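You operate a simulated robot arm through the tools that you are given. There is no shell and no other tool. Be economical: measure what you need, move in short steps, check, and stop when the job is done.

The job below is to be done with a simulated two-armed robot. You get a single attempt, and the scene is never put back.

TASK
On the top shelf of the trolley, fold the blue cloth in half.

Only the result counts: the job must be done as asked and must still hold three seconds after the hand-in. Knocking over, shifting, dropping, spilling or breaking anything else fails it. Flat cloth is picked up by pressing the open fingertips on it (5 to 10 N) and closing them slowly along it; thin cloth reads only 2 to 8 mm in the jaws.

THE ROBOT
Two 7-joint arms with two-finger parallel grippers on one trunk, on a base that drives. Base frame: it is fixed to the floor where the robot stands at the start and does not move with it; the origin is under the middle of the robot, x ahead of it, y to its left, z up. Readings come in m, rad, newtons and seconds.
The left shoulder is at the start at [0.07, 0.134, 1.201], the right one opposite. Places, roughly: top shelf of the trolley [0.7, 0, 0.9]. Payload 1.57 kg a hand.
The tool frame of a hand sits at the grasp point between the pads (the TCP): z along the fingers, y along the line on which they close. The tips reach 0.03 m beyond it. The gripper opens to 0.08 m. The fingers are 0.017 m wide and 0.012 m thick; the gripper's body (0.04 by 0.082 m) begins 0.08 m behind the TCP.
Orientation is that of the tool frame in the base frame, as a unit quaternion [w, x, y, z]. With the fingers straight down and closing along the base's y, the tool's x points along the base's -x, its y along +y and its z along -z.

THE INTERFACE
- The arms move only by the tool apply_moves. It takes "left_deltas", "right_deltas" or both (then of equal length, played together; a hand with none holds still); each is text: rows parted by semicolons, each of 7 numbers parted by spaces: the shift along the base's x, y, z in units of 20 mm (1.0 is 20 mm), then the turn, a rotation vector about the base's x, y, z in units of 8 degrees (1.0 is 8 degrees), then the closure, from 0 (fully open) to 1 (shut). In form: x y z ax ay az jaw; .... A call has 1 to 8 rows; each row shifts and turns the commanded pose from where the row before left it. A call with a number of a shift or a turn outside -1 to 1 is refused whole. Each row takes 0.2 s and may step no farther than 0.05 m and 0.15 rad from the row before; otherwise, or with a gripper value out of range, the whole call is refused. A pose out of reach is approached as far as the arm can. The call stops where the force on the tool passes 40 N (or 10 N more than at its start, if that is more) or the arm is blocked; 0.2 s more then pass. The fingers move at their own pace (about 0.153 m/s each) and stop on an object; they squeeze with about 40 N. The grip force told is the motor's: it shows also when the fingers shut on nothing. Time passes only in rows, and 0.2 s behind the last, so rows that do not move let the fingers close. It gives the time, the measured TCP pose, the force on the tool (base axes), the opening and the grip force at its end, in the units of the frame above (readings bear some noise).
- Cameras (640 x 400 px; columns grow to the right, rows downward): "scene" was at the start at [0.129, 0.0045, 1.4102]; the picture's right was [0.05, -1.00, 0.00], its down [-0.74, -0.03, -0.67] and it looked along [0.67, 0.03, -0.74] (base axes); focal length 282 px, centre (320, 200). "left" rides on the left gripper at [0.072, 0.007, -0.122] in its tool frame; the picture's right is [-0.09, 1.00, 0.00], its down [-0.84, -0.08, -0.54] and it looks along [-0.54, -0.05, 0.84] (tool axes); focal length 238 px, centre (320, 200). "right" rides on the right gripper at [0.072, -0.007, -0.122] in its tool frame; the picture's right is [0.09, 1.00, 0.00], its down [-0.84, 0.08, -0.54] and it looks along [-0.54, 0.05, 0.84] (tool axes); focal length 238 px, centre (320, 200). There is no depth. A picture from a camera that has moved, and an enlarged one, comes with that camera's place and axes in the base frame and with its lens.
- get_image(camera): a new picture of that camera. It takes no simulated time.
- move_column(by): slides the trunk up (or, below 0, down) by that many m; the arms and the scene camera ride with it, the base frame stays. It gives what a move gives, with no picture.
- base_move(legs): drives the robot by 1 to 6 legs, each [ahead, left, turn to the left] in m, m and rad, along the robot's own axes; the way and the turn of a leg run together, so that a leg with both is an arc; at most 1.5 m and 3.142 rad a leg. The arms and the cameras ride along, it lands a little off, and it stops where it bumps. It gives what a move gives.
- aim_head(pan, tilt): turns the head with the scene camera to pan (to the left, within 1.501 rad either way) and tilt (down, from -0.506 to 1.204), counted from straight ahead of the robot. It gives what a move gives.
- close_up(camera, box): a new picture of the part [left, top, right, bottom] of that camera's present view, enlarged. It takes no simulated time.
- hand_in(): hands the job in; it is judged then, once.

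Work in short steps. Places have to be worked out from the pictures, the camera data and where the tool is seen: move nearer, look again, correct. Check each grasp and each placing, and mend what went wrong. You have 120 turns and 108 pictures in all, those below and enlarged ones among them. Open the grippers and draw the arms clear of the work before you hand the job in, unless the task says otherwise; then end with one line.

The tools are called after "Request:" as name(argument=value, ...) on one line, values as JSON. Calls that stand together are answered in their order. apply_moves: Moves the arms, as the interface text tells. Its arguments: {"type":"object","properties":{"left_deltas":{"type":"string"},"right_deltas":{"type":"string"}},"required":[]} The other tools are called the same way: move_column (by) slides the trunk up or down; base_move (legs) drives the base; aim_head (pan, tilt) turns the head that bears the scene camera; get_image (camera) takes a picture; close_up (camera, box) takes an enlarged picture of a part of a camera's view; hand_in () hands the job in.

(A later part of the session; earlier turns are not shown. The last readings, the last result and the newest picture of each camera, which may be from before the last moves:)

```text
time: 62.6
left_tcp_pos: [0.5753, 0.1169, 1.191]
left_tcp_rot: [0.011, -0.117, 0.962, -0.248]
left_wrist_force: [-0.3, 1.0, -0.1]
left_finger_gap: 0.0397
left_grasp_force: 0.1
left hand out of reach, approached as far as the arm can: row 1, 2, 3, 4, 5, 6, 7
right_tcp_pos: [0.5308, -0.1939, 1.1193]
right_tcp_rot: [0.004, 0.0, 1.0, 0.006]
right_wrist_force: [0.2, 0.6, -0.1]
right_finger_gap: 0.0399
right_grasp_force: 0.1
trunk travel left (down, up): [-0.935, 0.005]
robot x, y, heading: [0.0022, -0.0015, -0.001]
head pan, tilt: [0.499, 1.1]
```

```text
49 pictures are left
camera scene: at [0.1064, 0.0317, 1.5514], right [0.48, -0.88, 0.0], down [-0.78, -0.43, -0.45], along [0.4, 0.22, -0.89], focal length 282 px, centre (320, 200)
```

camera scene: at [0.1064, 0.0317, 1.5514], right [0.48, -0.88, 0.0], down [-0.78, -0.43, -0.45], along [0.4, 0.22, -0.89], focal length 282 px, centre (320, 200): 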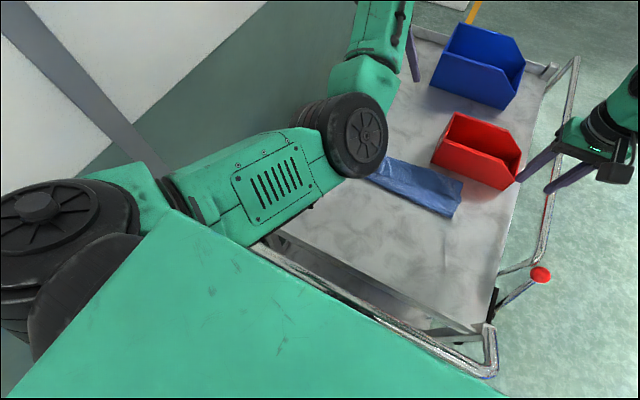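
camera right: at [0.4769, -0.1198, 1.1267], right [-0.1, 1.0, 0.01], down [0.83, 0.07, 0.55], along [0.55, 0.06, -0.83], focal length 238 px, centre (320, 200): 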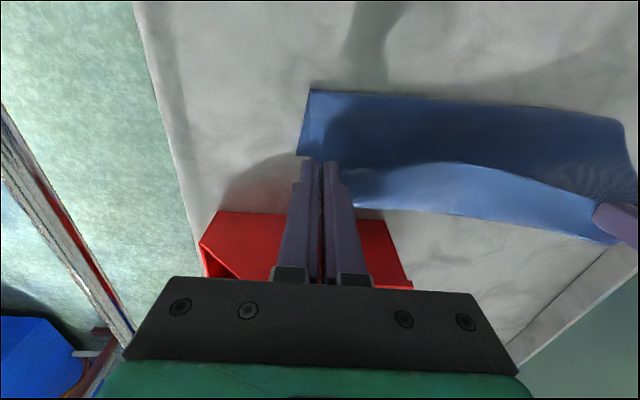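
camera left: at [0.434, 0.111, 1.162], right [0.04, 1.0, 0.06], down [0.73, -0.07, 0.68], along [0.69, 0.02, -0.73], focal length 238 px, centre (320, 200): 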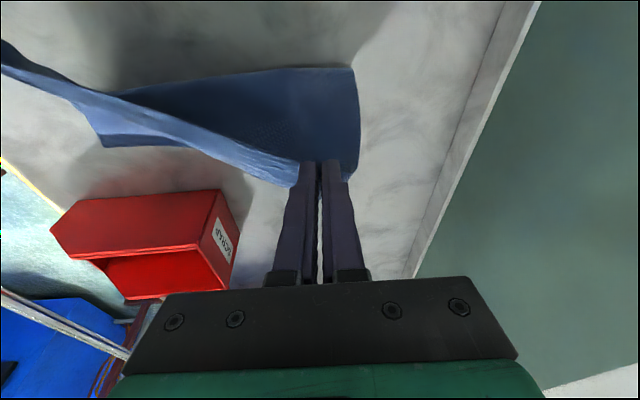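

The roll works; the elbow is higher and moving outward. I keep rolling while pulling the hand back and inward.

Request:
apply_moves(left_deltas="0 -0.5 0 -0.8 0 0 0.5;0 -0.5 0 -0.8 0 0 0.5;-0.2 -0.5 0 -0.8 0 0 0.5;-0.4 -0.5 0 -0.8 0 0 0.5;-0.6 -0.5 0 0 0 0 0.5;-0.8 -0.5 0 0 0 0 0.5;-0.8 0 0 0 0 0 0.5;-0.8 0 0 0 0 0 0.5")

Request:
get_image(camera="scene")

```text
time: 64.5
left_tcp_pos: [0.5302, 0.0488, 1.1825]
left_tcp_rot: [-0.015, -0.116, 0.883, -0.454]
left_wrist_force: [-0.6, -0.1, 0.9]
left_finger_gap: 0.0398
left_grasp_force: 0.0
left hand out of reach, approached as far as the arm can: row 3, 4, 5, 6
right_tcp_pos: [0.5294, -0.1933, 1.12]
right_tcp_rot: [0.005, -0.002, 1.0, 0.006]
right_wrist_force: [0.7, 0.1, 0.0]
right_finger_gap: 0.0401
right_grasp_force: 0.1
trunk travel left (down, up): [-0.935, 0.005]
robot x, y, heading: [0.0009, 0.0019, -0.0]
head pan, tilt: [0.499, 1.1]
```

```text
48 pictures are left
camera scene: at [0.1049, 0.0316, 1.5515], right [0.48, -0.88, 0.0], down [-0.78, -0.43, -0.45], along [0.4, 0.22, -0.89], focal length 282 px, centre (320, 200)
```

scene: 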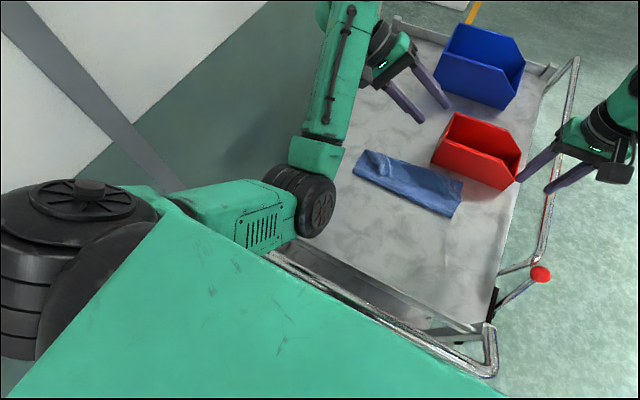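

It can retract now. I continue pulling back and inward with the roll kept.

Request:
apply_moves(left_deltas="-0.7 -0.3 0 -0.4 0 0 0.5;-0.7 -0.3 0 -0.4 0 0 0.5;-0.7 -0.3 0 -0.4 0 0 0.5;-0.7 -0.3 0 -0.4 0 0 0.5;-0.7 -0.2 0 0 0 0 0.5;-0.7 -0.2 0 0 0 0 0.5;-0.7 0 0 0 0 0 0.5")

Request:
get_image(camera="scene")

```text
time: 66.1
left_tcp_pos: [0.4591, 0.0285, 1.2324]
left_tcp_rot: [0.039, -0.083, 0.833, -0.546]
left_wrist_force: [-0.1, 0.5, 0.4]
left_finger_gap: 0.0398
left_grasp_force: 0.1
right_tcp_pos: [0.5301, -0.1936, 1.1198]
right_tcp_rot: [0.005, -0.002, 1.0, 0.007]
right_wrist_force: [0.1, 0.9, 0.0]
right_finger_gap: 0.04
right_grasp_force: 0.2
trunk travel left (down, up): [-0.935, 0.005]
robot x, y, heading: [-0.0002, 0.003, -0.0]
head pan, tilt: [0.499, 1.1]
stopped in row 7 (left hand): the arm was blocked; the commanded pose is now the measured one
```

```text
47 pictures are left
camera scene: at [0.1051, 0.0314, 1.5515], right [0.48, -0.88, 0.0], down [-0.78, -0.43, -0.45], along [0.4, 0.22, -0.89], focal length 282 px, centre (320, 200)
```

scene: 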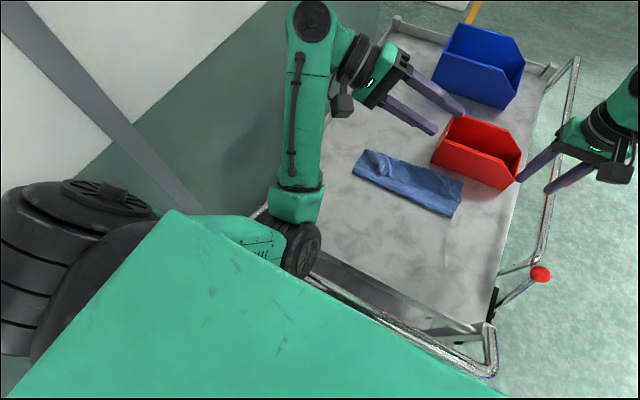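

The elbow swivel follows the path the hand takes. By geometry, a loop low-left → up-left → high-forward → down should turn the elbow outward, and there is free space to the left. I start with out and down to the left.

Request:
apply_moves(left_deltas="0 0.97 0 0.5 -0.1 0 0.5;0 0.97 0 0.5 -0.1 0 0.5;0 0.97 -0.2 0.5 -0.1 0 0.5;-0.2 0.97 -0.2 0.5 -0.1 0 0.5;-0.2 0.97 -0.3 0.5 -0.1 0 0.5;-0.3 0.97 -0.3 0.5 -0.1 0 0.5;-0.3 0.97 -0.3 0.5 -0.1 0 0.5;-0.3 0.97 -0.3 0.5 -0.1 0 0.5")

Request:
apply_moves(left_deltas="-0.3 0.97 -0.3 0.5 -0.1 0 0.5;-0.3 0.97 -0.3 0.5 -0.1 0 0.5;-0.3 0.97 -0.3 0.5 -0.1 0 0.5;-0.3 0.97 -0.3 0.5 -0.1 0 0.5;-0.3 0.97 -0.3 0.5 -0.1 0 0.5;-0.3 0.97 -0.3 0.5 -0.1 0 0.5;-0.3 0.97 -0.3 0.5 -0.1 0 0.5;-0.3 0.97 -0.3 0.5 -0.1 0 0.5")

Request:
aim_head(pan=0.9, tilt=0.9)

Request:
get_image(camera="scene")

```text
time: 67.9
left_tcp_pos: [0.4331, 0.1817, 1.2001]
left_tcp_rot: [0.106, -0.038, 0.947, -0.301]
left_wrist_force: [0.0, 1.0, 0.7]
left_finger_gap: 0.0398
left_grasp_force: 0.2
right_tcp_pos: [0.5297, -0.1933, 1.1201]
right_tcp_rot: [0.005, -0.003, 1.0, 0.006]
right_wrist_force: [0.0, 0.7, -0.5]
right_finger_gap: 0.0402
right_grasp_force: 0.1
trunk travel left (down, up): [-0.935, 0.005]
robot x, y, heading: [0.0, 0.002, 0.005]
head pan, tilt: [0.499, 1.1]
```

```text
time: 69.7
left_tcp_pos: [0.3857, 0.3376, 1.1529]
left_tcp_rot: [0.165, 0.009, 0.986, -0.029]
left_wrist_force: [0.3, -0.5, -0.3]
left_finger_gap: 0.0398
left_grasp_force: 0.1
right_tcp_pos: [0.5296, -0.1931, 1.1197]
right_tcp_rot: [0.005, -0.002, 1.0, 0.006]
right_wrist_force: [0.6, -0.2, 0.0]
right_finger_gap: 0.0401
right_grasp_force: 0.1
trunk travel left (down, up): [-0.935, 0.005]
robot x, y, heading: [0.0036, -0.0006, 0.006]
head pan, tilt: [0.499, 1.1]
```

```text
time: 70.5
left_tcp_pos: [0.3862, 0.3363, 1.1534]
left_tcp_rot: [0.164, 0.009, 0.986, -0.03]
left_wrist_force: [-0.1, 0.4, 0.8]
left_finger_gap: 0.0402
left_grasp_force: 0.1
right_tcp_pos: [0.5292, -0.1938, 1.1202]
right_tcp_rot: [0.005, -0.002, 1.0, 0.006]
right_wrist_force: [0.7, 0.8, 0.3]
right_finger_gap: 0.0398
right_grasp_force: 0.1
trunk travel left (down, up): [-0.935, 0.005]
robot x, y, heading: [0.0013, -0.0039, 0.003]
head pan, tilt: [0.901, 0.901]
```

```text
46 pictures are left
camera scene: at [0.0972, 0.0599, 1.5653], right [0.78, -0.62, 0.0], down [-0.49, -0.61, -0.62], along [0.39, 0.49, -0.78], focal length 282 px, centre (320, 200)
```

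scene: 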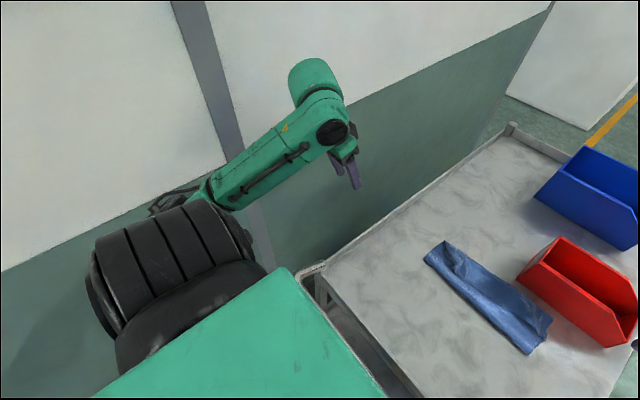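

The elbow has swung outboard again, with the forearm now coming from the left. I straighten the hand and move toward the original start posture to confirm.

Request:
apply_moves(left_deltas="0.4 -0.6 0.2 0.05 0.3 0 0.5;0.4 -0.6 0.2 0.05 0.3 0 0.5;0.4 -0.6 0.2 0.05 0.3 0 0.5;0.4 -0.6 0.2 0.05 0.3 0 0.5;0.4 -0.6 0.2 0.05 0.3 0 0.5;0.4 -0.6 0.2 0.05 0.3 0 0.5;0.4 -0.6 0.2 0.05 0.3 0 0.5;0.4 -0.6 0.2 0.05 0.26 0.1 0.5")

Request:
aim_head(pan=0.0, tilt=0.95)

Request:
get_image(camera="scene")

```text
time: 72.3
left_tcp_pos: [0.451, 0.242, 1.1841]
left_tcp_rot: [0.0, 0.001, 1.0, -0.003]
left_wrist_force: [-1.1, -0.4, -0.5]
left_finger_gap: 0.0398
left_grasp_force: 0.1
right_tcp_pos: [0.53, -0.1951, 1.1199]
right_tcp_rot: [0.005, -0.002, 1.0, 0.006]
right_wrist_force: [-0.5, -1.6, 0.1]
right_finger_gap: 0.0399
right_grasp_force: 0.1
trunk travel left (down, up): [-0.935, 0.005]
robot x, y, heading: [0.0006, 0.0002, 0.006]
head pan, tilt: [0.901, 0.901]
```

```text
time: 73.5
left_tcp_pos: [0.4491, 0.2428, 1.1829]
left_tcp_rot: [0.0, 0.002, 1.0, -0.003]
left_wrist_force: [-0.8, -0.3, 0.0]
left_finger_gap: 0.0399
left_grasp_force: 0.1
right_tcp_pos: [0.5287, -0.1947, 1.1195]
right_tcp_rot: [0.003, -0.002, 1.0, 0.007]
right_wrist_force: [-0.9, 0.4, -0.4]
right_finger_gap: 0.04
right_grasp_force: 0.1
trunk travel left (down, up): [-0.935, 0.005]
robot x, y, heading: [-0.002, -0.0046, -0.0]
head pan, tilt: [0.0, 0.949]
```

```text
45 pictures are left
camera scene: at [0.1231, 0.0009, 1.5617], right [0.0, -1.0, 0.0], down [-0.81, 0.0, -0.58], along [0.58, 0.0, -0.81], focal length 282 px, centre (320, 200)
```

scene: 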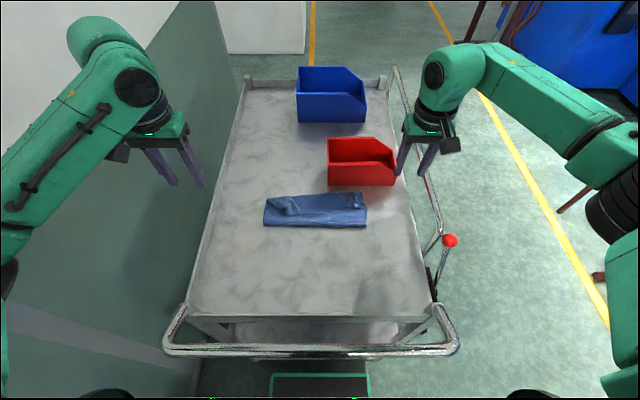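

The posture is restored and nothing else was disturbed. I zoom in on the cloth's current state.

Request:
close_up(camera="scene", box=[248, 165, 392, 255])

```text
4.44 times, centred on (320, 210) of scene
camera zoom: at [0.1231, 0.0009, 1.5617], right [0.0, -1.0, 0.0], down [-0.81, 0.0, -0.58], along [0.58, 0.0, -0.81], focal length 1254 px, centre (320, 156)
```

zoom: 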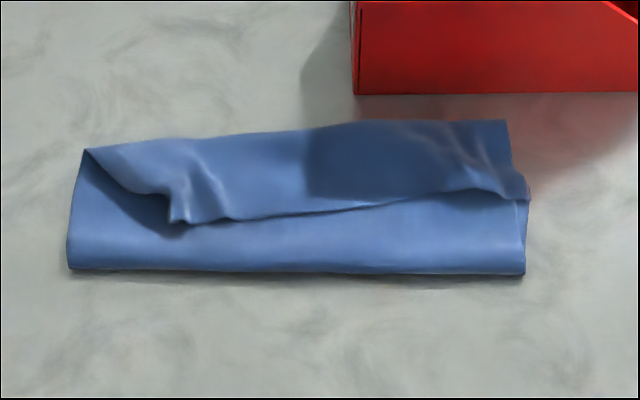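

Now I lower the trunk by 0.08 m and bring both hands over the doubled-back edge: left to about (0.545, 0.068), right to about (0.565, −0.100).

Request:
move_column(by=-0.08)

Request:
apply_moves(left_deltas="0.6 -0.97 -0.5 0 0 0 0.45;0.6 -0.97 -0.5 0 0 0 0.45;0.6 -0.97 -0.5 0 0 0 0.45;0.6 -0.97 -0.6 0 0 0 0.45;0.6 -0.97 -0.6 0 0 0 0.45;0.6 -0.97 -0.6 0 0 0 0.45;0.6 -0.97 -0.7 0 0 0 0.45;0.6 -0.97 -0.7 0 0 0 0.45", right_deltas="0.23 0.59 -0.3 0 0 0 0.45;0.23 0.59 -0.3 0 0 0 0.45;0.23 0.59 -0.3 0 0 0 0.45;0.23 0.59 -0.4 0 0 0 0.45;0.23 0.59 -0.4 0 0 0 0.45;0.23 0.59 -0.5 0 0 0 0.45;0.23 0.59 -0.5 0 0 0 0.45;0.23 0.59 -0.5 0 0 0 0.45")

Request:
apply_moves(left_deltas="0 -0.97 -0.9 0 0 0 0.45;0 0 -0.6 0 0 0 0.45")

Request:
get_image(camera="left")

Request:
get_image(camera="right")

```text
time: 74.7
left_tcp_pos: [0.4502, 0.2439, 1.1029]
left_tcp_rot: [0.0, 0.001, 1.0, -0.003]
left_wrist_force: [0.1, -0.5, 0.5]
left_finger_gap: 0.0399
left_grasp_force: 0.0
right_tcp_pos: [0.53, -0.1931, 1.0392]
right_tcp_rot: [0.005, -0.002, 1.0, 0.006]
right_wrist_force: [0.5, 0.3, -0.8]
right_finger_gap: 0.04
right_grasp_force: 0.0
trunk travel left (down, up): [-0.855, 0.085]
robot x, y, heading: [-0.0047, -0.0004, 0.002]
head pan, tilt: [0.0, 0.949]
```

```text
time: 76.5
left_tcp_pos: [0.547, 0.0872, 1.0105]
left_tcp_rot: [-0.002, 0.002, 1.0, -0.003]
left_wrist_force: [-0.2, 0.0, 0.1]
left_finger_gap: 0.0438
left_grasp_force: 0.1
right_tcp_pos: [0.5664, -0.1, 0.9749]
right_tcp_rot: [0.005, -0.001, 1.0, 0.006]
right_wrist_force: [-0.1, 0.5, -1.4]
right_finger_gap: 0.044
right_grasp_force: 0.1
trunk travel left (down, up): [-0.855, 0.085]
robot x, y, heading: [-0.0005, -0.0042, 0.0]
head pan, tilt: [0.0, 0.949]
```

```text
time: 77.1
left_tcp_pos: [0.5468, 0.0688, 0.9798]
left_tcp_rot: [-0.001, 0.0, 1.0, -0.004]
left_wrist_force: [1.3, 0.9, 0.4]
left_finger_gap: 0.0438
left_grasp_force: 0.0
right_tcp_pos: [0.5664, -0.1001, 0.9759]
right_tcp_rot: [0.004, -0.001, 1.0, 0.006]
right_wrist_force: [-0.5, 0.1, -0.2]
right_finger_gap: 0.044
right_grasp_force: 0.1
trunk travel left (down, up): [-0.855, 0.085]
robot x, y, heading: [0.0042, 0.0012, 0.002]
head pan, tilt: [0.0, 0.949]
```

```text
43 pictures are left
camera left: at [0.474, 0.0778, 1.1014], right [0.09, 1.0, -0.01], down [0.84, -0.08, 0.54], along [0.54, -0.06, -0.84], focal length 238 px, centre (320, 200)
```

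left: 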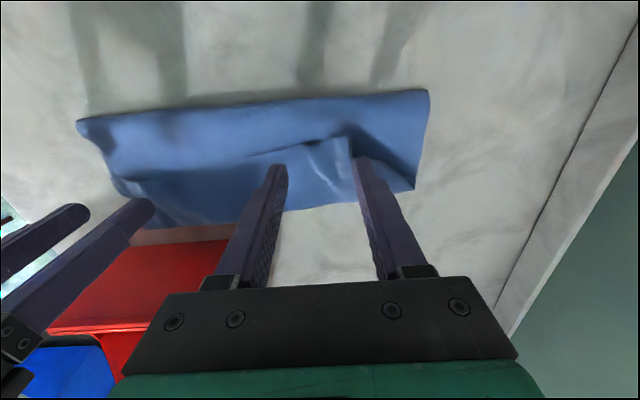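

```text
42 pictures are left
camera right: at [0.4946, -0.1071, 1.0965], right [-0.1, 1.0, 0.01], down [0.83, 0.07, 0.55], along [0.55, 0.06, -0.83], focal length 238 px, centre (320, 200)
```

right: 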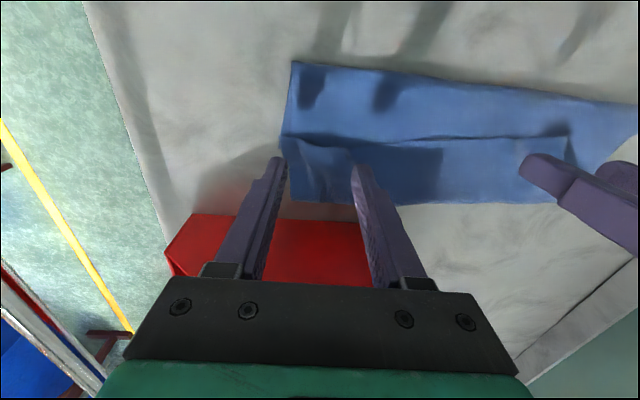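

The edges are under the fingers. I make fine corrections and lower to ridge height.

Request:
apply_moves(left_deltas="0 0.2 -0.6 0 0 0 0.45;0 0 -0.6 0 0 0 0.45;0 0 -0.6 0 0 0 0.45;0 0 -0.4 0 0 0 0.45;0 0 0 0 0 0 0.45", right_deltas="0.25 0 -0.6 0 0 0 0.45;0 0 -0.6 0 0 0 0.45;0 0 -0.6 0 0 0 0.45;0 0 -0.2 0 0 0 0.45;0 0 0 0 0 0 0.45")

Request:
get_image(camera="left")

Request:
get_image(camera="right")

```text
time: 78.3
left_tcp_pos: [0.5459, 0.0735, 0.9352]
left_tcp_rot: [0.0, 0.001, 1.0, -0.004]
left_wrist_force: [1.0, -0.3, 0.4]
left_finger_gap: 0.0439
left_grasp_force: 0.0
right_tcp_pos: [0.5721, -0.0998, 0.9346]
right_tcp_rot: [0.005, -0.001, 1.0, 0.006]
right_wrist_force: [-1.4, -0.6, 0.7]
right_finger_gap: 0.044
right_grasp_force: 0.0
trunk travel left (down, up): [-0.855, 0.085]
robot x, y, heading: [0.002, 0.0015, -0.001]
head pan, tilt: [0.0, 0.949]
```

```text
41 pictures are left
camera left: at [0.4728, 0.0818, 1.0575], right [0.09, 1.0, -0.01], down [0.84, -0.08, 0.54], along [0.54, -0.06, -0.84], focal length 238 px, centre (320, 200)
```

left: 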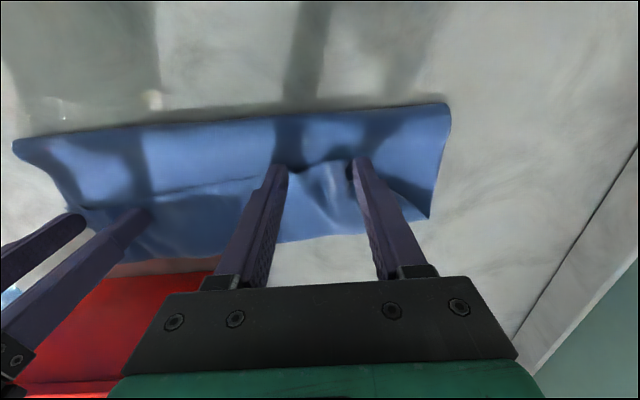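

```text
40 pictures are left
camera right: at [0.4995, -0.1075, 1.0563], right [-0.1, 1.0, 0.01], down [0.83, 0.07, 0.55], along [0.55, 0.06, -0.83], focal length 238 px, centre (320, 200)
```

right: 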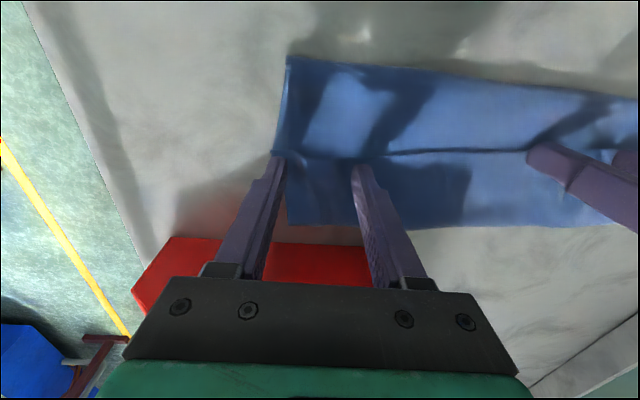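

Both straddle the edge well. I lower slightly to light contact.

Request:
apply_moves(left_deltas="0 0 -0.04 0 0 0 0.45;0 0 -0.03 0 0 0 0.45;0 0 0 0 0 0 0.45", right_deltas="0 0 -0.06 0 0 0 0.45;0 0 -0.06 0 0 0 0.45;0 0 0 0 0 0 0.45")

```text
time: 79.1
left_tcp_pos: [0.5468, 0.0738, 0.9337]
left_tcp_rot: [0.0, 0.001, 1.0, -0.004]
left_wrist_force: [0.9, 0.1, -0.7]
left_finger_gap: 0.0439
left_grasp_force: 0.0
right_tcp_pos: [0.5705, -0.1, 0.934]
right_tcp_rot: [0.004, -0.002, 1.0, 0.006]
right_wrist_force: [1.0, -0.3, 2.2]
right_finger_gap: 0.0439
right_grasp_force: 0.0
trunk travel left (down, up): [-0.855, 0.085]
robot x, y, heading: [0.003, 0.003, 0.0]
head pan, tilt: [0.0, 0.949]
```

The right is touching at about 2 N and the left is level with the ridge. I close both slowly.

Request:
apply_moves(left_deltas="0 0 -0.01 0 0 0 0.55;0 0 0 0 0 0 0.62;0 0 0 0 0 0 0.7;0 0 0 0 0 0 0.78;0 0 0 0 0 0 0.86;0 0 0 0 0 0 0.94;0 0 0 0 0 0 1;0 0 0 0 0 0 1", right_deltas="0 0 -0.02 0 0 0 0.55;0 0 0 0 0 0 0.62;0 0 0 0 0 0 0.7;0 0 0 0 0 0 0.78;0 0 0 0 0 0 0.86;0 0 0 0 0 0 0.94;0 0 0 0 0 0 1;0 0 0 0 0 0 1")

Request:
get_image(camera="right")

```text
time: 80.9
left_tcp_pos: [0.5445, 0.0731, 0.9353]
left_tcp_rot: [0.0, 0.0, 1.0, -0.003]
left_wrist_force: [0.8, 0.2, -0.6]
left_finger_gap: 0.0025
left_grasp_force: 24.1
right_tcp_pos: [0.5715, -0.0998, 0.9331]
right_tcp_rot: [0.005, -0.002, 1.0, 0.007]
right_wrist_force: [-0.1, 0.0, 5.4]
right_finger_gap: 0.0046
right_grasp_force: 25.5
trunk travel left (down, up): [-0.855, 0.085]
robot x, y, heading: [0.0028, -0.0001, 0.003]
head pan, tilt: [0.0, 0.949]
```

```text
39 pictures are left
camera right: at [0.4982, -0.1079, 1.0545], right [-0.1, 1.0, 0.01], down [0.83, 0.07, 0.55], along [0.55, 0.06, -0.83], focal length 238 px, centre (320, 200)
```

right: 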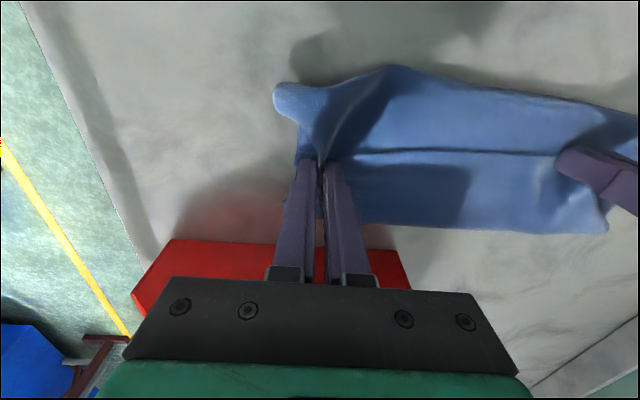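

The right reads 4.6 mm and the layer below is wrinkled, so it caught two layers. I open it, raise it 3 mm and pinch only the top ridge.

Request:
apply_moves(right_deltas="0 0 0 0 0 0 0.8;0 0 0 0 0 0 0.6;0 0 0.15 0 0 0 0.6;0 0 0 0 0 0 0.6")

Request:
close_up(camera="right", box=[240, 60, 480, 210])

```text
time: 81.9
left_tcp_pos: [0.5461, 0.0728, 0.9338]
left_tcp_rot: [0.0, 0.002, 1.0, -0.003]
left_wrist_force: [0.8, -0.6, -0.1]
left_finger_gap: 0.0027
left_grasp_force: 24.2
right_tcp_pos: [0.5691, -0.0992, 0.9346]
right_tcp_rot: [0.005, -0.002, 1.0, 0.006]
right_wrist_force: [-0.3, 0.2, 0.4]
right_finger_gap: 0.0322
right_grasp_force: 0.1
trunk travel left (down, up): [-0.855, 0.085]
robot x, y, heading: [0.0013, -0.0024, -0.0]
head pan, tilt: [0.0, 0.949]
```

```text
2.67 times, centred on (360, 135) of right
camera zoom: at [0.4989, -0.108, 1.0568], right [-0.1, 1.0, 0.01], down [0.83, 0.07, 0.55], along [0.55, 0.06, -0.83], focal length 636 px, centre (213, 373)
```

zoom: 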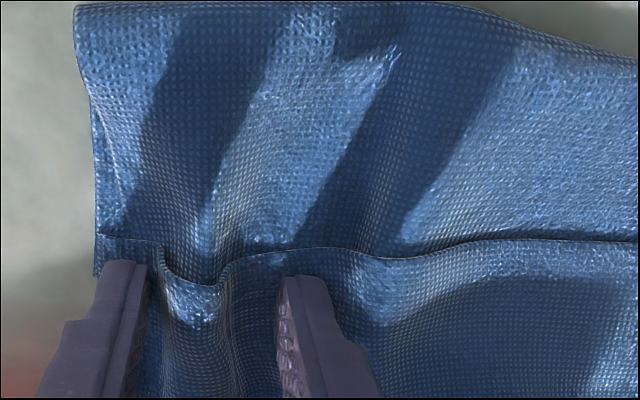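

The top edge's own wrinkle lies between the fingers. I close at this height.

Request:
apply_moves(right_deltas="0 0 0.03 0 0 0 0.6;0 0 0 0 0 0 0.7;0 0 0 0 0 0 0.8;0 0 0 0 0 0 0.9;0 0 0 0 0 0 1;0 0 0 0 0 0 1")

Request:
close_up(camera="right", box=[240, 60, 480, 210])

```text
time: 83.3
left_tcp_pos: [0.5464, 0.0723, 0.9351]
left_tcp_rot: [-0.001, 0.002, 1.0, -0.003]
left_wrist_force: [0.4, -0.5, 1.0]
left_finger_gap: 0.0025
left_grasp_force: 24.0
right_tcp_pos: [0.5706, -0.0988, 0.9366]
right_tcp_rot: [0.005, -0.001, 1.0, 0.005]
right_wrist_force: [0.1, 0.1, 0.4]
right_finger_gap: 0.0043
right_grasp_force: 25.3
trunk travel left (down, up): [-0.855, 0.085]
robot x, y, heading: [-0.0011, -0.0009, 0.0]
head pan, tilt: [0.0, 0.949]
```

```text
2.67 times, centred on (360, 135) of right
camera zoom: at [0.4993, -0.1079, 1.0575], right [-0.1, 1.0, 0.01], down [0.83, 0.07, 0.55], along [0.55, 0.06, -0.83], focal length 636 px, centre (213, 373)
```

zoom: 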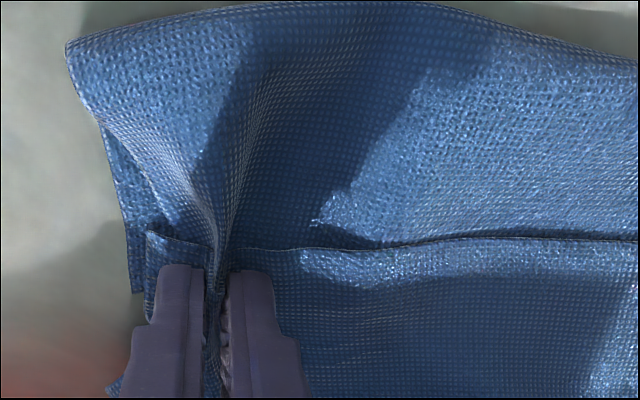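

It still catches two layers. Better: I release the right, raise it and yaw it 90°, while the left lifts its edge; the right can then pinch the raised, free-standing sheet across its thickness.

Request:
apply_moves(right_deltas="0 0 0 0 0 0 0.8;0 0 0 0 0 0 0.4;0 0 0.4 0 0 0 0.2;0 0 0.8 0 0 0.9 0.2;0 0 0.8 0 0 1 0.2;0 0 0.8 0 0 1 0.2;0 0 0.8 0 0 1 0.2;0 0 0.6 0 0 1 0.2")

Request:
apply_moves(left_deltas="0 0 0.5 0 0 0 1;0 0 0.6 0 0 0 1;0 0 0.7 0 0 0 1;-0.2 0 0.7 0 0 0 1;-0.2 0 0.7 0 0 0 1;-0.2 0 0 0 0 0 1;0 0 0 0 0 0 1", right_deltas="0 0 0.2 0 0 1 0.2;0 0 0 0 0 1 0.2;0 0 0 0 0 1 0.2;0 0 0 0 0 1 0.2;0 0 0 0 0 1 0.2;0 0 0 0 0 1 0.2;0 0 0 0 0 0.35 0.2")

Request:
get_image(camera="right")

Request:
get_image(camera="left")

Request:
get_image(camera="scene")

```text
time: 85.1
left_tcp_pos: [0.5457, 0.0727, 0.9342]
left_tcp_rot: [-0.001, 0.001, 1.0, -0.003]
left_wrist_force: [-1.0, -0.1, 0.8]
left_finger_gap: 0.0022
left_grasp_force: 24.1
right_tcp_pos: [0.545, -0.1261, 0.9839]
right_tcp_rot: [0.008, -0.165, 0.986, 0.003]
right_wrist_force: [0.5, -0.3, -0.2]
right_finger_gap: 0.0644
right_grasp_force: 0.0
right hand out of reach, approached as far as the arm can: row 5, 6, 7, 8
trunk travel left (down, up): [-0.855, 0.085]
robot x, y, heading: [0.0008, -0.0028, -0.001]
head pan, tilt: [0.0, 0.949]
```

```text
time: 86.7
left_tcp_pos: [0.535, 0.0716, 0.998]
left_tcp_rot: [0.0, 0.002, 1.0, -0.004]
left_wrist_force: [0.5, -0.1, 0.2]
left_finger_gap: 0.0024
left_grasp_force: 23.9
right_tcp_pos: [0.5128, -0.1347, 0.9819]
right_tcp_rot: [0.008, -0.223, 0.975, 0.003]
right_wrist_force: [0.1, -0.2, -0.4]
right_finger_gap: 0.0639
right_grasp_force: 0.0
right hand out of reach, approached as far as the arm can: row 1, 2, 3, 4, 5, 6
trunk travel left (down, up): [-0.855, 0.085]
robot x, y, heading: [-0.0012, -0.0013, -0.0]
head pan, tilt: [0.0, 0.949]
```

```text
36 pictures are left
camera right: at [0.4498, -0.1716, 1.1028], right [-0.51, 0.86, 0.0], down [0.71, 0.43, 0.56], along [0.48, 0.28, -0.83], focal length 238 px, centre (320, 200)
```

right: 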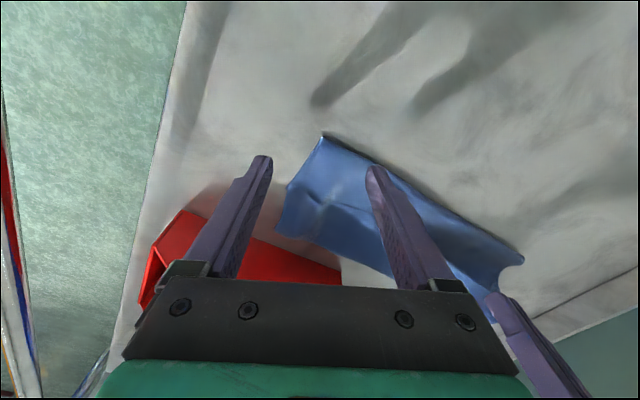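

```text
35 pictures are left
camera left: at [0.4615, 0.0813, 1.1198], right [0.09, 1.0, -0.01], down [0.84, -0.08, 0.54], along [0.54, -0.06, -0.84], focal length 238 px, centre (320, 200)
```

left: 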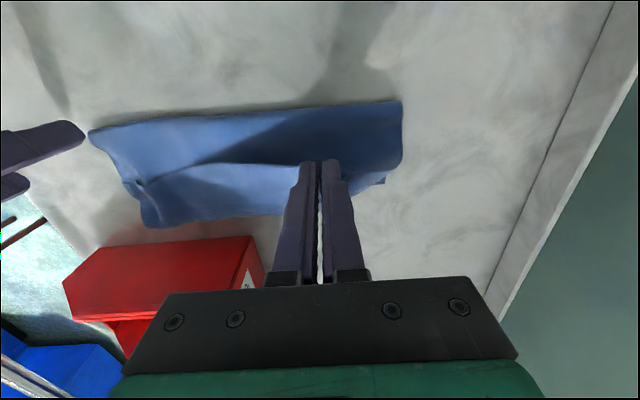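

```text
34 pictures are left
camera scene: at [0.1228, 0.0008, 1.4817], right [0.0, -1.0, 0.0], down [-0.81, 0.0, -0.58], along [0.58, 0.0, -0.81], focal length 282 px, centre (320, 200)
```

scene: 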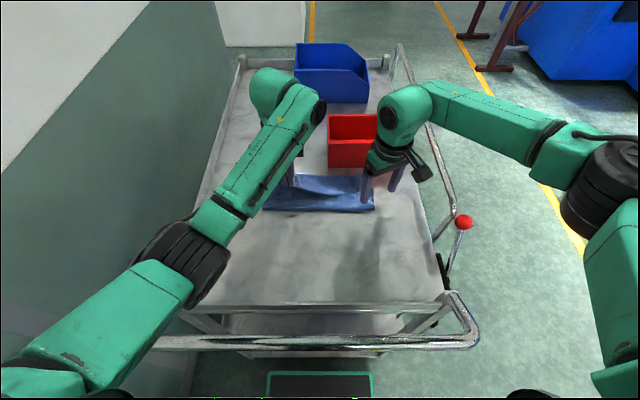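

Positive yaw hits the right wrist's limit. I try the other direction, up to −70°, while the left holds its lifted edge.

Request:
apply_moves(right_deltas="0 -0.5 0.3 0 0 -1 0.2;0 0 0 0 0 -1 0.2;0 0 0 0 0 -1 0.2;0 0 0 0 0 -1 0.2;0 0 0 0 0 -1 0.2;0 0 0 0 0 -1 0.2;0 0 0 0 0 -1 0.2;0 0 0 0 0 -1 0.2")

Request:
apply_moves(left_deltas="0 0 0.5 0 0 0 1;0 0 0.5 0 0 0 1;0 0 0.5 0 0 0 1;0 0 0.5 0 0 0 1", right_deltas="0 0 0 0 0 -1 0.2;0 0 0 0 0 -1 0.2;0 0 0 0 0 -1 0.2;0 0 0 0 0 -1 0.2")

Request:
get_image(camera="right")

Request:
get_image(camera="scene")

```text
time: 88.5
left_tcp_pos: [0.5345, 0.0731, 0.9974]
left_tcp_rot: [-0.001, 0.002, 1.0, -0.004]
left_wrist_force: [-0.3, -0.2, -0.9]
left_finger_gap: 0.0023
left_grasp_force: 24.0
right_tcp_pos: [0.5142, -0.1438, 0.9876]
right_tcp_rot: [0.009, 0.328, 0.945, -0.003]
right_wrist_force: [-0.4, -0.1, -0.6]
right_finger_gap: 0.064
right_grasp_force: 0.0
trunk travel left (down, up): [-0.855, 0.085]
robot x, y, heading: [-0.0007, -0.0022, 0.003]
head pan, tilt: [0.0, 0.949]
```

```text
time: 89.5
left_tcp_pos: [0.5338, 0.0726, 1.0384]
left_tcp_rot: [-0.001, 0.001, 1.0, -0.004]
left_wrist_force: [0.0, 0.4, 0.3]
left_finger_gap: 0.0025
left_grasp_force: 23.6
right_tcp_pos: [0.5135, -0.1428, 0.9884]
right_tcp_rot: [0.007, 0.576, 0.818, -0.005]
right_wrist_force: [0.5, 0.3, -0.5]
right_finger_gap: 0.0641
right_grasp_force: 0.1
trunk travel left (down, up): [-0.855, 0.085]
robot x, y, heading: [-0.0033, 0.0044, -0.002]
head pan, tilt: [0.0, 0.949]
```

```text
33 pictures are left
camera right: at [0.4831, -0.0752, 1.1091], right [0.91, 0.42, 0.0], down [0.35, -0.75, 0.56], along [0.23, -0.51, -0.83], focal length 238 px, centre (320, 200)
```

right: 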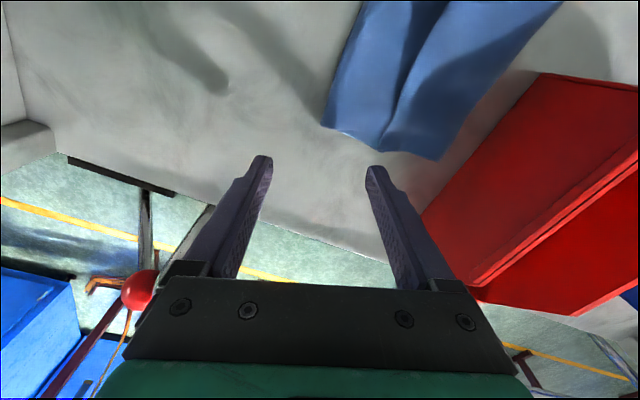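

```text
32 pictures are left
camera scene: at [0.123, 0.0016, 1.4817], right [0.0, -1.0, 0.0], down [-0.81, 0.0, -0.58], along [0.58, 0.0, -0.81], focal length 282 px, centre (320, 200)
```

scene: 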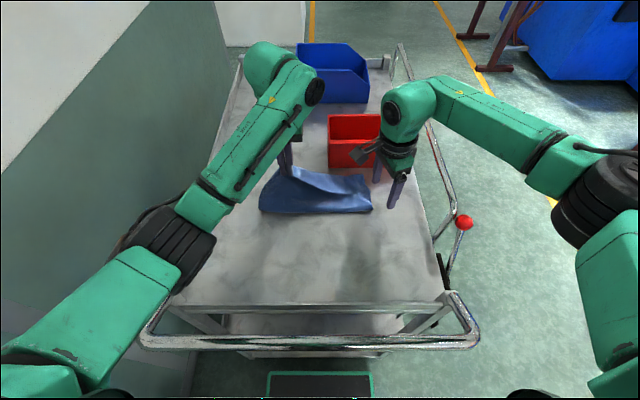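

Yaw −70° works. I check with the left camera how far the lifted edge stands free, to pick the right hand's pinch point.

Request:
get_image(camera="left")

Request:
close_up(camera="scene", box=[244, 130, 404, 230])

```text
31 pictures are left
camera left: at [0.4608, 0.0819, 1.1592], right [0.1, 1.0, -0.01], down [0.84, -0.08, 0.54], along [0.54, -0.06, -0.84], focal length 238 px, centre (320, 200)
```

left: 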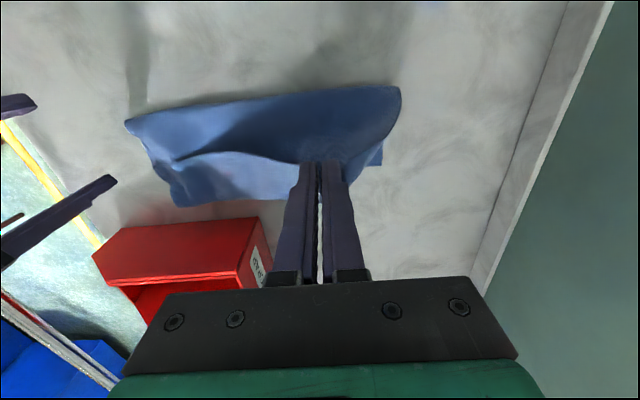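

```text
4.00 times, centred on (324, 180) of scene
camera zoom: at [0.123, 0.0016, 1.4817], right [0.0, -1.0, 0.0], down [-0.81, 0.0, -0.58], along [0.58, 0.0, -0.81], focal length 1128 px, centre (304, 280)
```

zoom: 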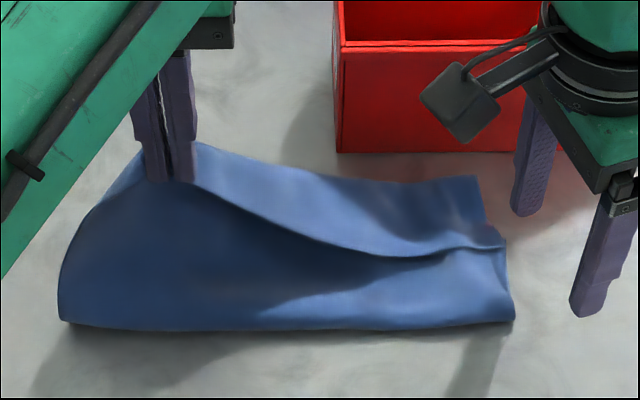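

I'll let the left hand carry the edge back alone, since lifting the layer should unroll the short doubled strip on the right. The right hand moves aside and returns to zero yaw.

Request:
apply_moves(left_deltas="-0.6 0 0.3 0 0 0 1;-0.8 0 0.2 0 0 0 1;-0.9 0 0 0 0 0 1;-0.9 0 0 0 0 0 1;-0.9 0 -0.1 0 0 0 1;-0.9 0 -0.3 0 0 0 1;-0.9 0 -0.5 0 0 0 1;-0.9 0 -0.6 0 0 0 1", right_deltas="0 -0.6 0.3 0 0 1 0.45;0 -0.6 0.3 0 0 1 0.45;0 -0.6 0.3 0 0 1 0.45;0 -0.6 0.3 0 0 1 0.45;0 -0.6 0 0 0 1 0.45;0 -0.6 0 0 0 1 0.45;0 0 0 0 0 1 0.45;0 0 0 0 0 1 0.45")

Request:
get_image(camera="scene")

```text
time: 91.3
left_tcp_pos: [0.3977, 0.072, 1.0184]
left_tcp_rot: [0.0, 0.001, 1.0, -0.003]
left_wrist_force: [0.2, -0.6, -0.1]
left_finger_gap: 0.0028
left_grasp_force: 23.5
right_tcp_pos: [0.5128, -0.2161, 1.0144]
right_tcp_rot: [0.009, 0.053, 0.999, -0.001]
right_wrist_force: [-0.1, -0.3, -0.6]
right_finger_gap: 0.044
right_grasp_force: 0.0
trunk travel left (down, up): [-0.855, 0.085]
robot x, y, heading: [-0.0027, 0.0002, -0.002]
head pan, tilt: [0.0, 0.949]
```

```text
29 pictures are left
camera scene: at [0.1223, 0.0012, 1.4818], right [0.0, -1.0, 0.0], down [-0.81, 0.0, -0.58], along [0.58, 0.0, -0.81], focal length 282 px, centre (320, 200)
```

scene: 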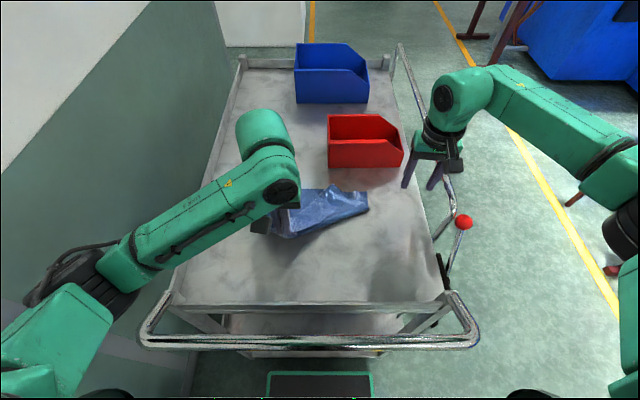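

The left part is coming unfolded. I lower the left corner to the shelf at about x≈0.35 and check the right part.

Request:
apply_moves(left_deltas="-0.6 0.1 -0.5 0 0 0 1;-0.6 0.1 -0.6 0 0 0 1;-0.5 0.1 -0.7 0 0 0 1;-0.3 0.1 -0.8 0 0 0 1;0 0 -0.8 0 0 0 1;0 0 -0.4 0 0 0 1", right_deltas="0 0 0 0 0 0.76 0.45;0 0 0 0 0 0 0.45;0 0 0 0 0 0 0.45;0 0 0 0 0 0 0.45;0 0 0 0 0 0 0.45;0 0 0 0 0 0 0.45")

Request:
close_up(camera="scene", box=[220, 150, 412, 270])

Request:
get_image(camera="right")

```text
time: 92.7
left_tcp_pos: [0.3589, 0.0812, 0.9423]
left_tcp_rot: [0.001, 0.002, 1.0, -0.003]
left_wrist_force: [-0.5, 0.8, 0.9]
left_finger_gap: 0.0025
left_grasp_force: 24.0
right_tcp_pos: [0.5139, -0.2148, 1.0132]
right_tcp_rot: [0.008, 0.002, 1.0, 0.0]
right_wrist_force: [0.2, 0.2, 0.4]
right_finger_gap: 0.0439
right_grasp_force: 0.0
trunk travel left (down, up): [-0.855, 0.085]
robot x, y, heading: [-0.0009, -0.0034, -0.002]
head pan, tilt: [0.0, 0.949]
```

```text
3.33 times, centred on (316, 210) of scene
camera zoom: at [0.123, 0.0007, 1.4817], right [0.0, -1.0, 0.0], down [-0.81, 0.0, -0.58], along [0.58, 0.0, -0.81], focal length 940 px, centre (333, 167)
```

zoom: 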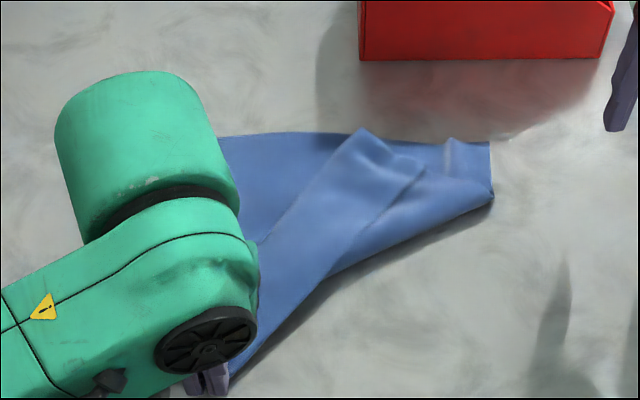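

```text
27 pictures are left
camera right: at [0.4403, -0.2219, 1.1339], right [-0.09, 1.0, 0.0], down [0.83, 0.07, 0.56], along [0.55, 0.05, -0.83], focal length 238 px, centre (320, 200)
```

right: 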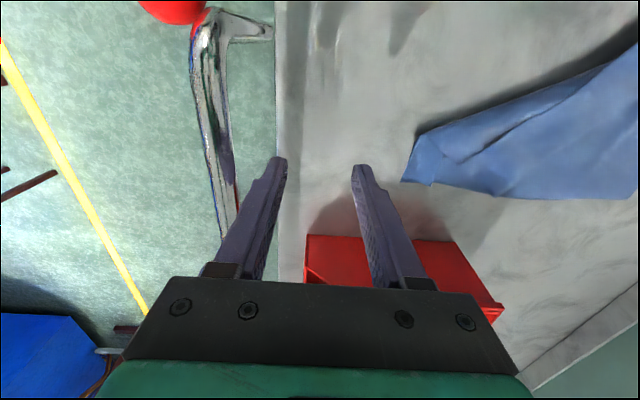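

The near-right corner now lies near (0.566, −0.024), still folded over, while the near-left one is back in place under the left hand. I bring the right hand above that corner to pick it up.

Request:
apply_moves(right_deltas="0.25 0.97 0 0 0 0 0.45;0.25 0.97 0 0 0 0 0.45;0.25 0.97 0 0 0 0 0.45;0.25 0.97 -0.2 0 0 0 0.45;0.25 0.97 -0.3 0 0 0 0.45;0.25 0.97 -0.4 0 0 0 0.45;0.25 0.97 -0.4 0 0 0 0.45;0.25 0.97 -0.4 0 0 0 0.45")

Request:
apply_moves(right_deltas="0 0.8 -0.3 0 0 0 0.45;0 0.6 0 0 0 0 0.45;0 0 0 0 0 0 0.45")

Request:
get_image(camera="right")

```text
time: 94.5
left_tcp_pos: [0.3585, 0.0805, 0.9416]
left_tcp_rot: [0.0, 0.001, 1.0, -0.003]
left_wrist_force: [0.2, 0.5, 0.5]
left_finger_gap: 0.0025
left_grasp_force: 23.6
right_tcp_pos: [0.5529, -0.0614, 0.9786]
right_tcp_rot: [0.009, 0.002, 1.0, 0.0]
right_wrist_force: [-0.3, 0.0, -0.1]
right_finger_gap: 0.0439
right_grasp_force: 0.0
trunk travel left (down, up): [-0.855, 0.085]
robot x, y, heading: [0.0014, 0.0032, 0.0]
head pan, tilt: [0.0, 0.949]
```

```text
time: 95.3
left_tcp_pos: [0.3586, 0.079, 0.9418]
left_tcp_rot: [0.0, 0.002, 1.0, -0.002]
left_wrist_force: [-0.7, -0.7, -0.8]
left_finger_gap: 0.0025
left_grasp_force: 24.3
right_tcp_pos: [0.5527, -0.0354, 0.9727]
right_tcp_rot: [0.01, 0.002, 1.0, 0.0]
right_wrist_force: [0.3, 0.1, -0.7]
right_finger_gap: 0.0443
right_grasp_force: 0.1
trunk travel left (down, up): [-0.855, 0.085]
robot x, y, heading: [0.0024, -0.0031, -0.004]
head pan, tilt: [0.0, 0.949]
```

```text
26 pictures are left
camera right: at [0.4799, -0.041, 1.0936], right [-0.09, 1.0, 0.0], down [0.83, 0.07, 0.56], along [0.56, 0.05, -0.83], focal length 238 px, centre (320, 200)
```

right: 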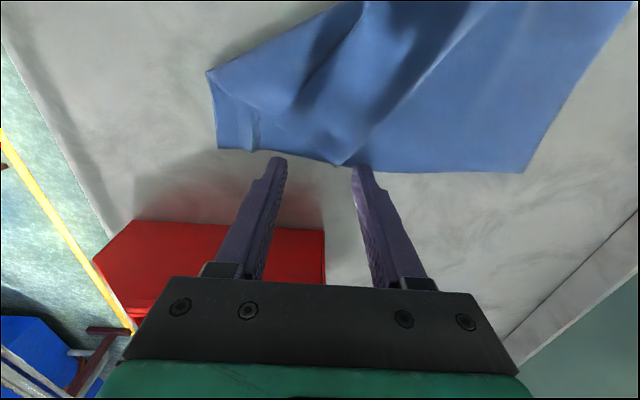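

Request:
close_up(camera="right", box=[200, 20, 520, 220])

```text
2.00 times, centred on (360, 120) of right
camera zoom: at [0.4799, -0.041, 1.0936], right [-0.09, 1.0, 0.0], down [0.83, 0.07, 0.56], along [0.56, 0.05, -0.83], focal length 477 px, centre (240, 360)
```

zoom: 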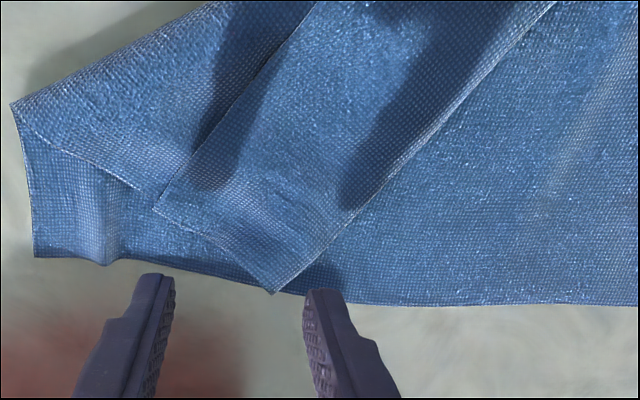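

The close-up is clear: the doubled strip's free corner B is at about (0.539, −0.069), with crest side A at (0.569, −0.015). I place the fingers around (0.539, −0.049) on the strip and lower just to light touch.

Request:
apply_moves(right_deltas="-0.7 -0.7 0 0 0 0 0.45;0 0 -0.6 0 0 0 0.45;0 0 -0.6 0 0 0 0.45;0 0 -0.5 0 0 0 0.45;0 0 -0.1 0 0 0 0.45;0 0 0 0 0 0 0.45")

Request:
close_up(camera="right", box=[200, 60, 456, 220])

```text
time: 96.7
left_tcp_pos: [0.3584, 0.0808, 0.9413]
left_tcp_rot: [-0.001, 0.001, 1.0, -0.004]
left_wrist_force: [-0.2, 0.0, 0.6]
left_finger_gap: 0.0023
left_grasp_force: 23.6
right_tcp_pos: [0.5399, -0.0481, 0.9359]
right_tcp_rot: [0.008, 0.002, 1.0, 0.0]
right_wrist_force: [0.8, 0.6, 0.1]
right_finger_gap: 0.0438
right_grasp_force: 0.0
trunk travel left (down, up): [-0.855, 0.085]
robot x, y, heading: [-0.001, -0.0003, -0.004]
head pan, tilt: [0.0, 0.949]
```

```text
2.50 times, centred on (328, 140) of right
camera zoom: at [0.4663, -0.0533, 1.0568], right [-0.09, 1.0, 0.0], down [0.83, 0.07, 0.56], along [0.55, 0.05, -0.83], focal length 596 px, centre (300, 350)
```

zoom: 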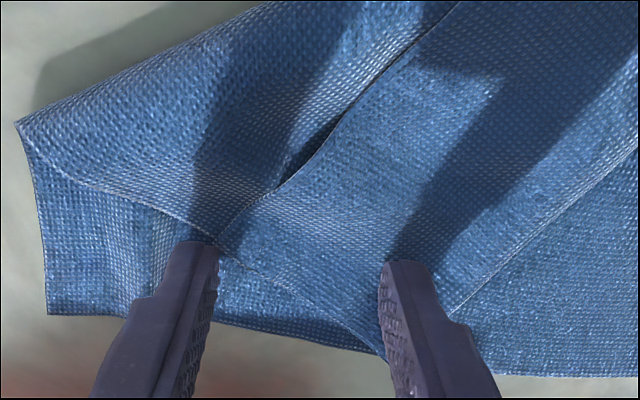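

The strip's free edge shows a raised lip with a gap under it, just nearer the robot. I shift 16 mm towards the robot, so that on closing one finger slips under the lip and the other presses from above.

Request:
apply_moves(right_deltas="-0.4 0 0.1 0 0 0 0.45;-0.4 0 0 0 0 0 0.45;0 0 -0.15 0 0 0 0.45;0 0 0 0 0 0 0.45")

Request:
close_up(camera="right", box=[200, 60, 456, 220])

```text
time: 97.7
left_tcp_pos: [0.3591, 0.0801, 0.9407]
left_tcp_rot: [-0.001, 0.002, 1.0, -0.003]
left_wrist_force: [-1.2, 0.0, 0.3]
left_finger_gap: 0.0024
left_grasp_force: 23.7
right_tcp_pos: [0.5231, -0.0469, 0.9356]
right_tcp_rot: [0.009, 0.002, 1.0, 0.001]
right_wrist_force: [-0.8, 0.8, -0.1]
right_finger_gap: 0.0441
right_grasp_force: 0.1
trunk travel left (down, up): [-0.855, 0.085]
robot x, y, heading: [0.0003, -0.002, 0.005]
head pan, tilt: [0.0, 0.949]
```

```text
2.50 times, centred on (328, 140) of right
camera zoom: at [0.4497, -0.0527, 1.0558], right [-0.09, 1.0, 0.0], down [0.83, 0.07, 0.56], along [0.55, 0.05, -0.83], focal length 596 px, centre (300, 350)
```

zoom: 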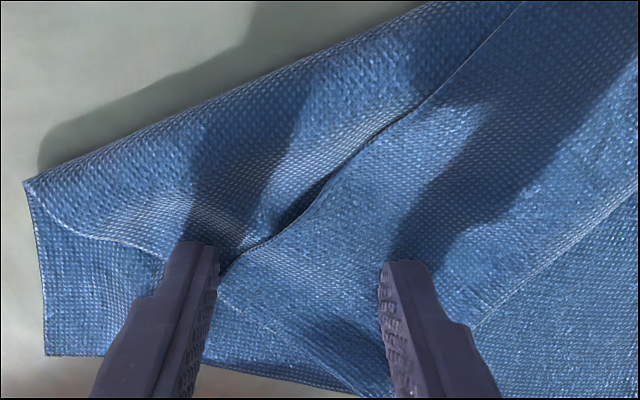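

The lip is between the fingers, slightly nearer still. I shift 8 mm more and close slowly.

Request:
apply_moves(right_deltas="-0.4 0 0 0 0 0 0.45;0 0 -0.05 0 0 0 0.5;0 0 0 0 0 0 0.6;0 0 0 0 0 0 0.7;0 0 0 0 0 0 0.8;0 0 0 0 0 0 0.9;0 0 0 0 0 0 1;0 0 0 0 0 0 1")

Request:
close_up(camera="right", box=[200, 60, 456, 220])

```text
time: 99.5
left_tcp_pos: [0.3582, 0.0805, 0.9425]
left_tcp_rot: [0.001, 0.001, 1.0, -0.003]
left_wrist_force: [0.8, -0.3, 0.4]
left_finger_gap: 0.0025
left_grasp_force: 23.4
right_tcp_pos: [0.5155, -0.0473, 0.9345]
right_tcp_rot: [0.009, 0.002, 1.0, 0.0]
right_wrist_force: [0.5, 1.3, 1.4]
right_finger_gap: 0.0025
right_grasp_force: 24.3
trunk travel left (down, up): [-0.855, 0.085]
robot x, y, heading: [-0.0046, 0.0002, -0.001]
head pan, tilt: [0.0, 0.949]
```

```text
2.50 times, centred on (328, 140) of right
camera zoom: at [0.4417, -0.0527, 1.0553], right [-0.09, 1.0, 0.0], down [0.83, 0.07, 0.56], along [0.55, 0.05, -0.83], focal length 596 px, centre (300, 350)
```

zoom: 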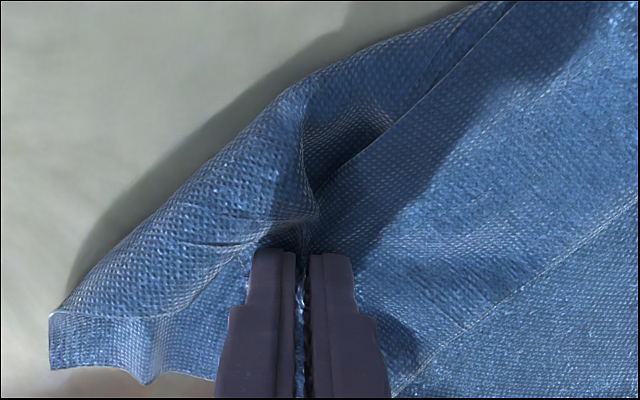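

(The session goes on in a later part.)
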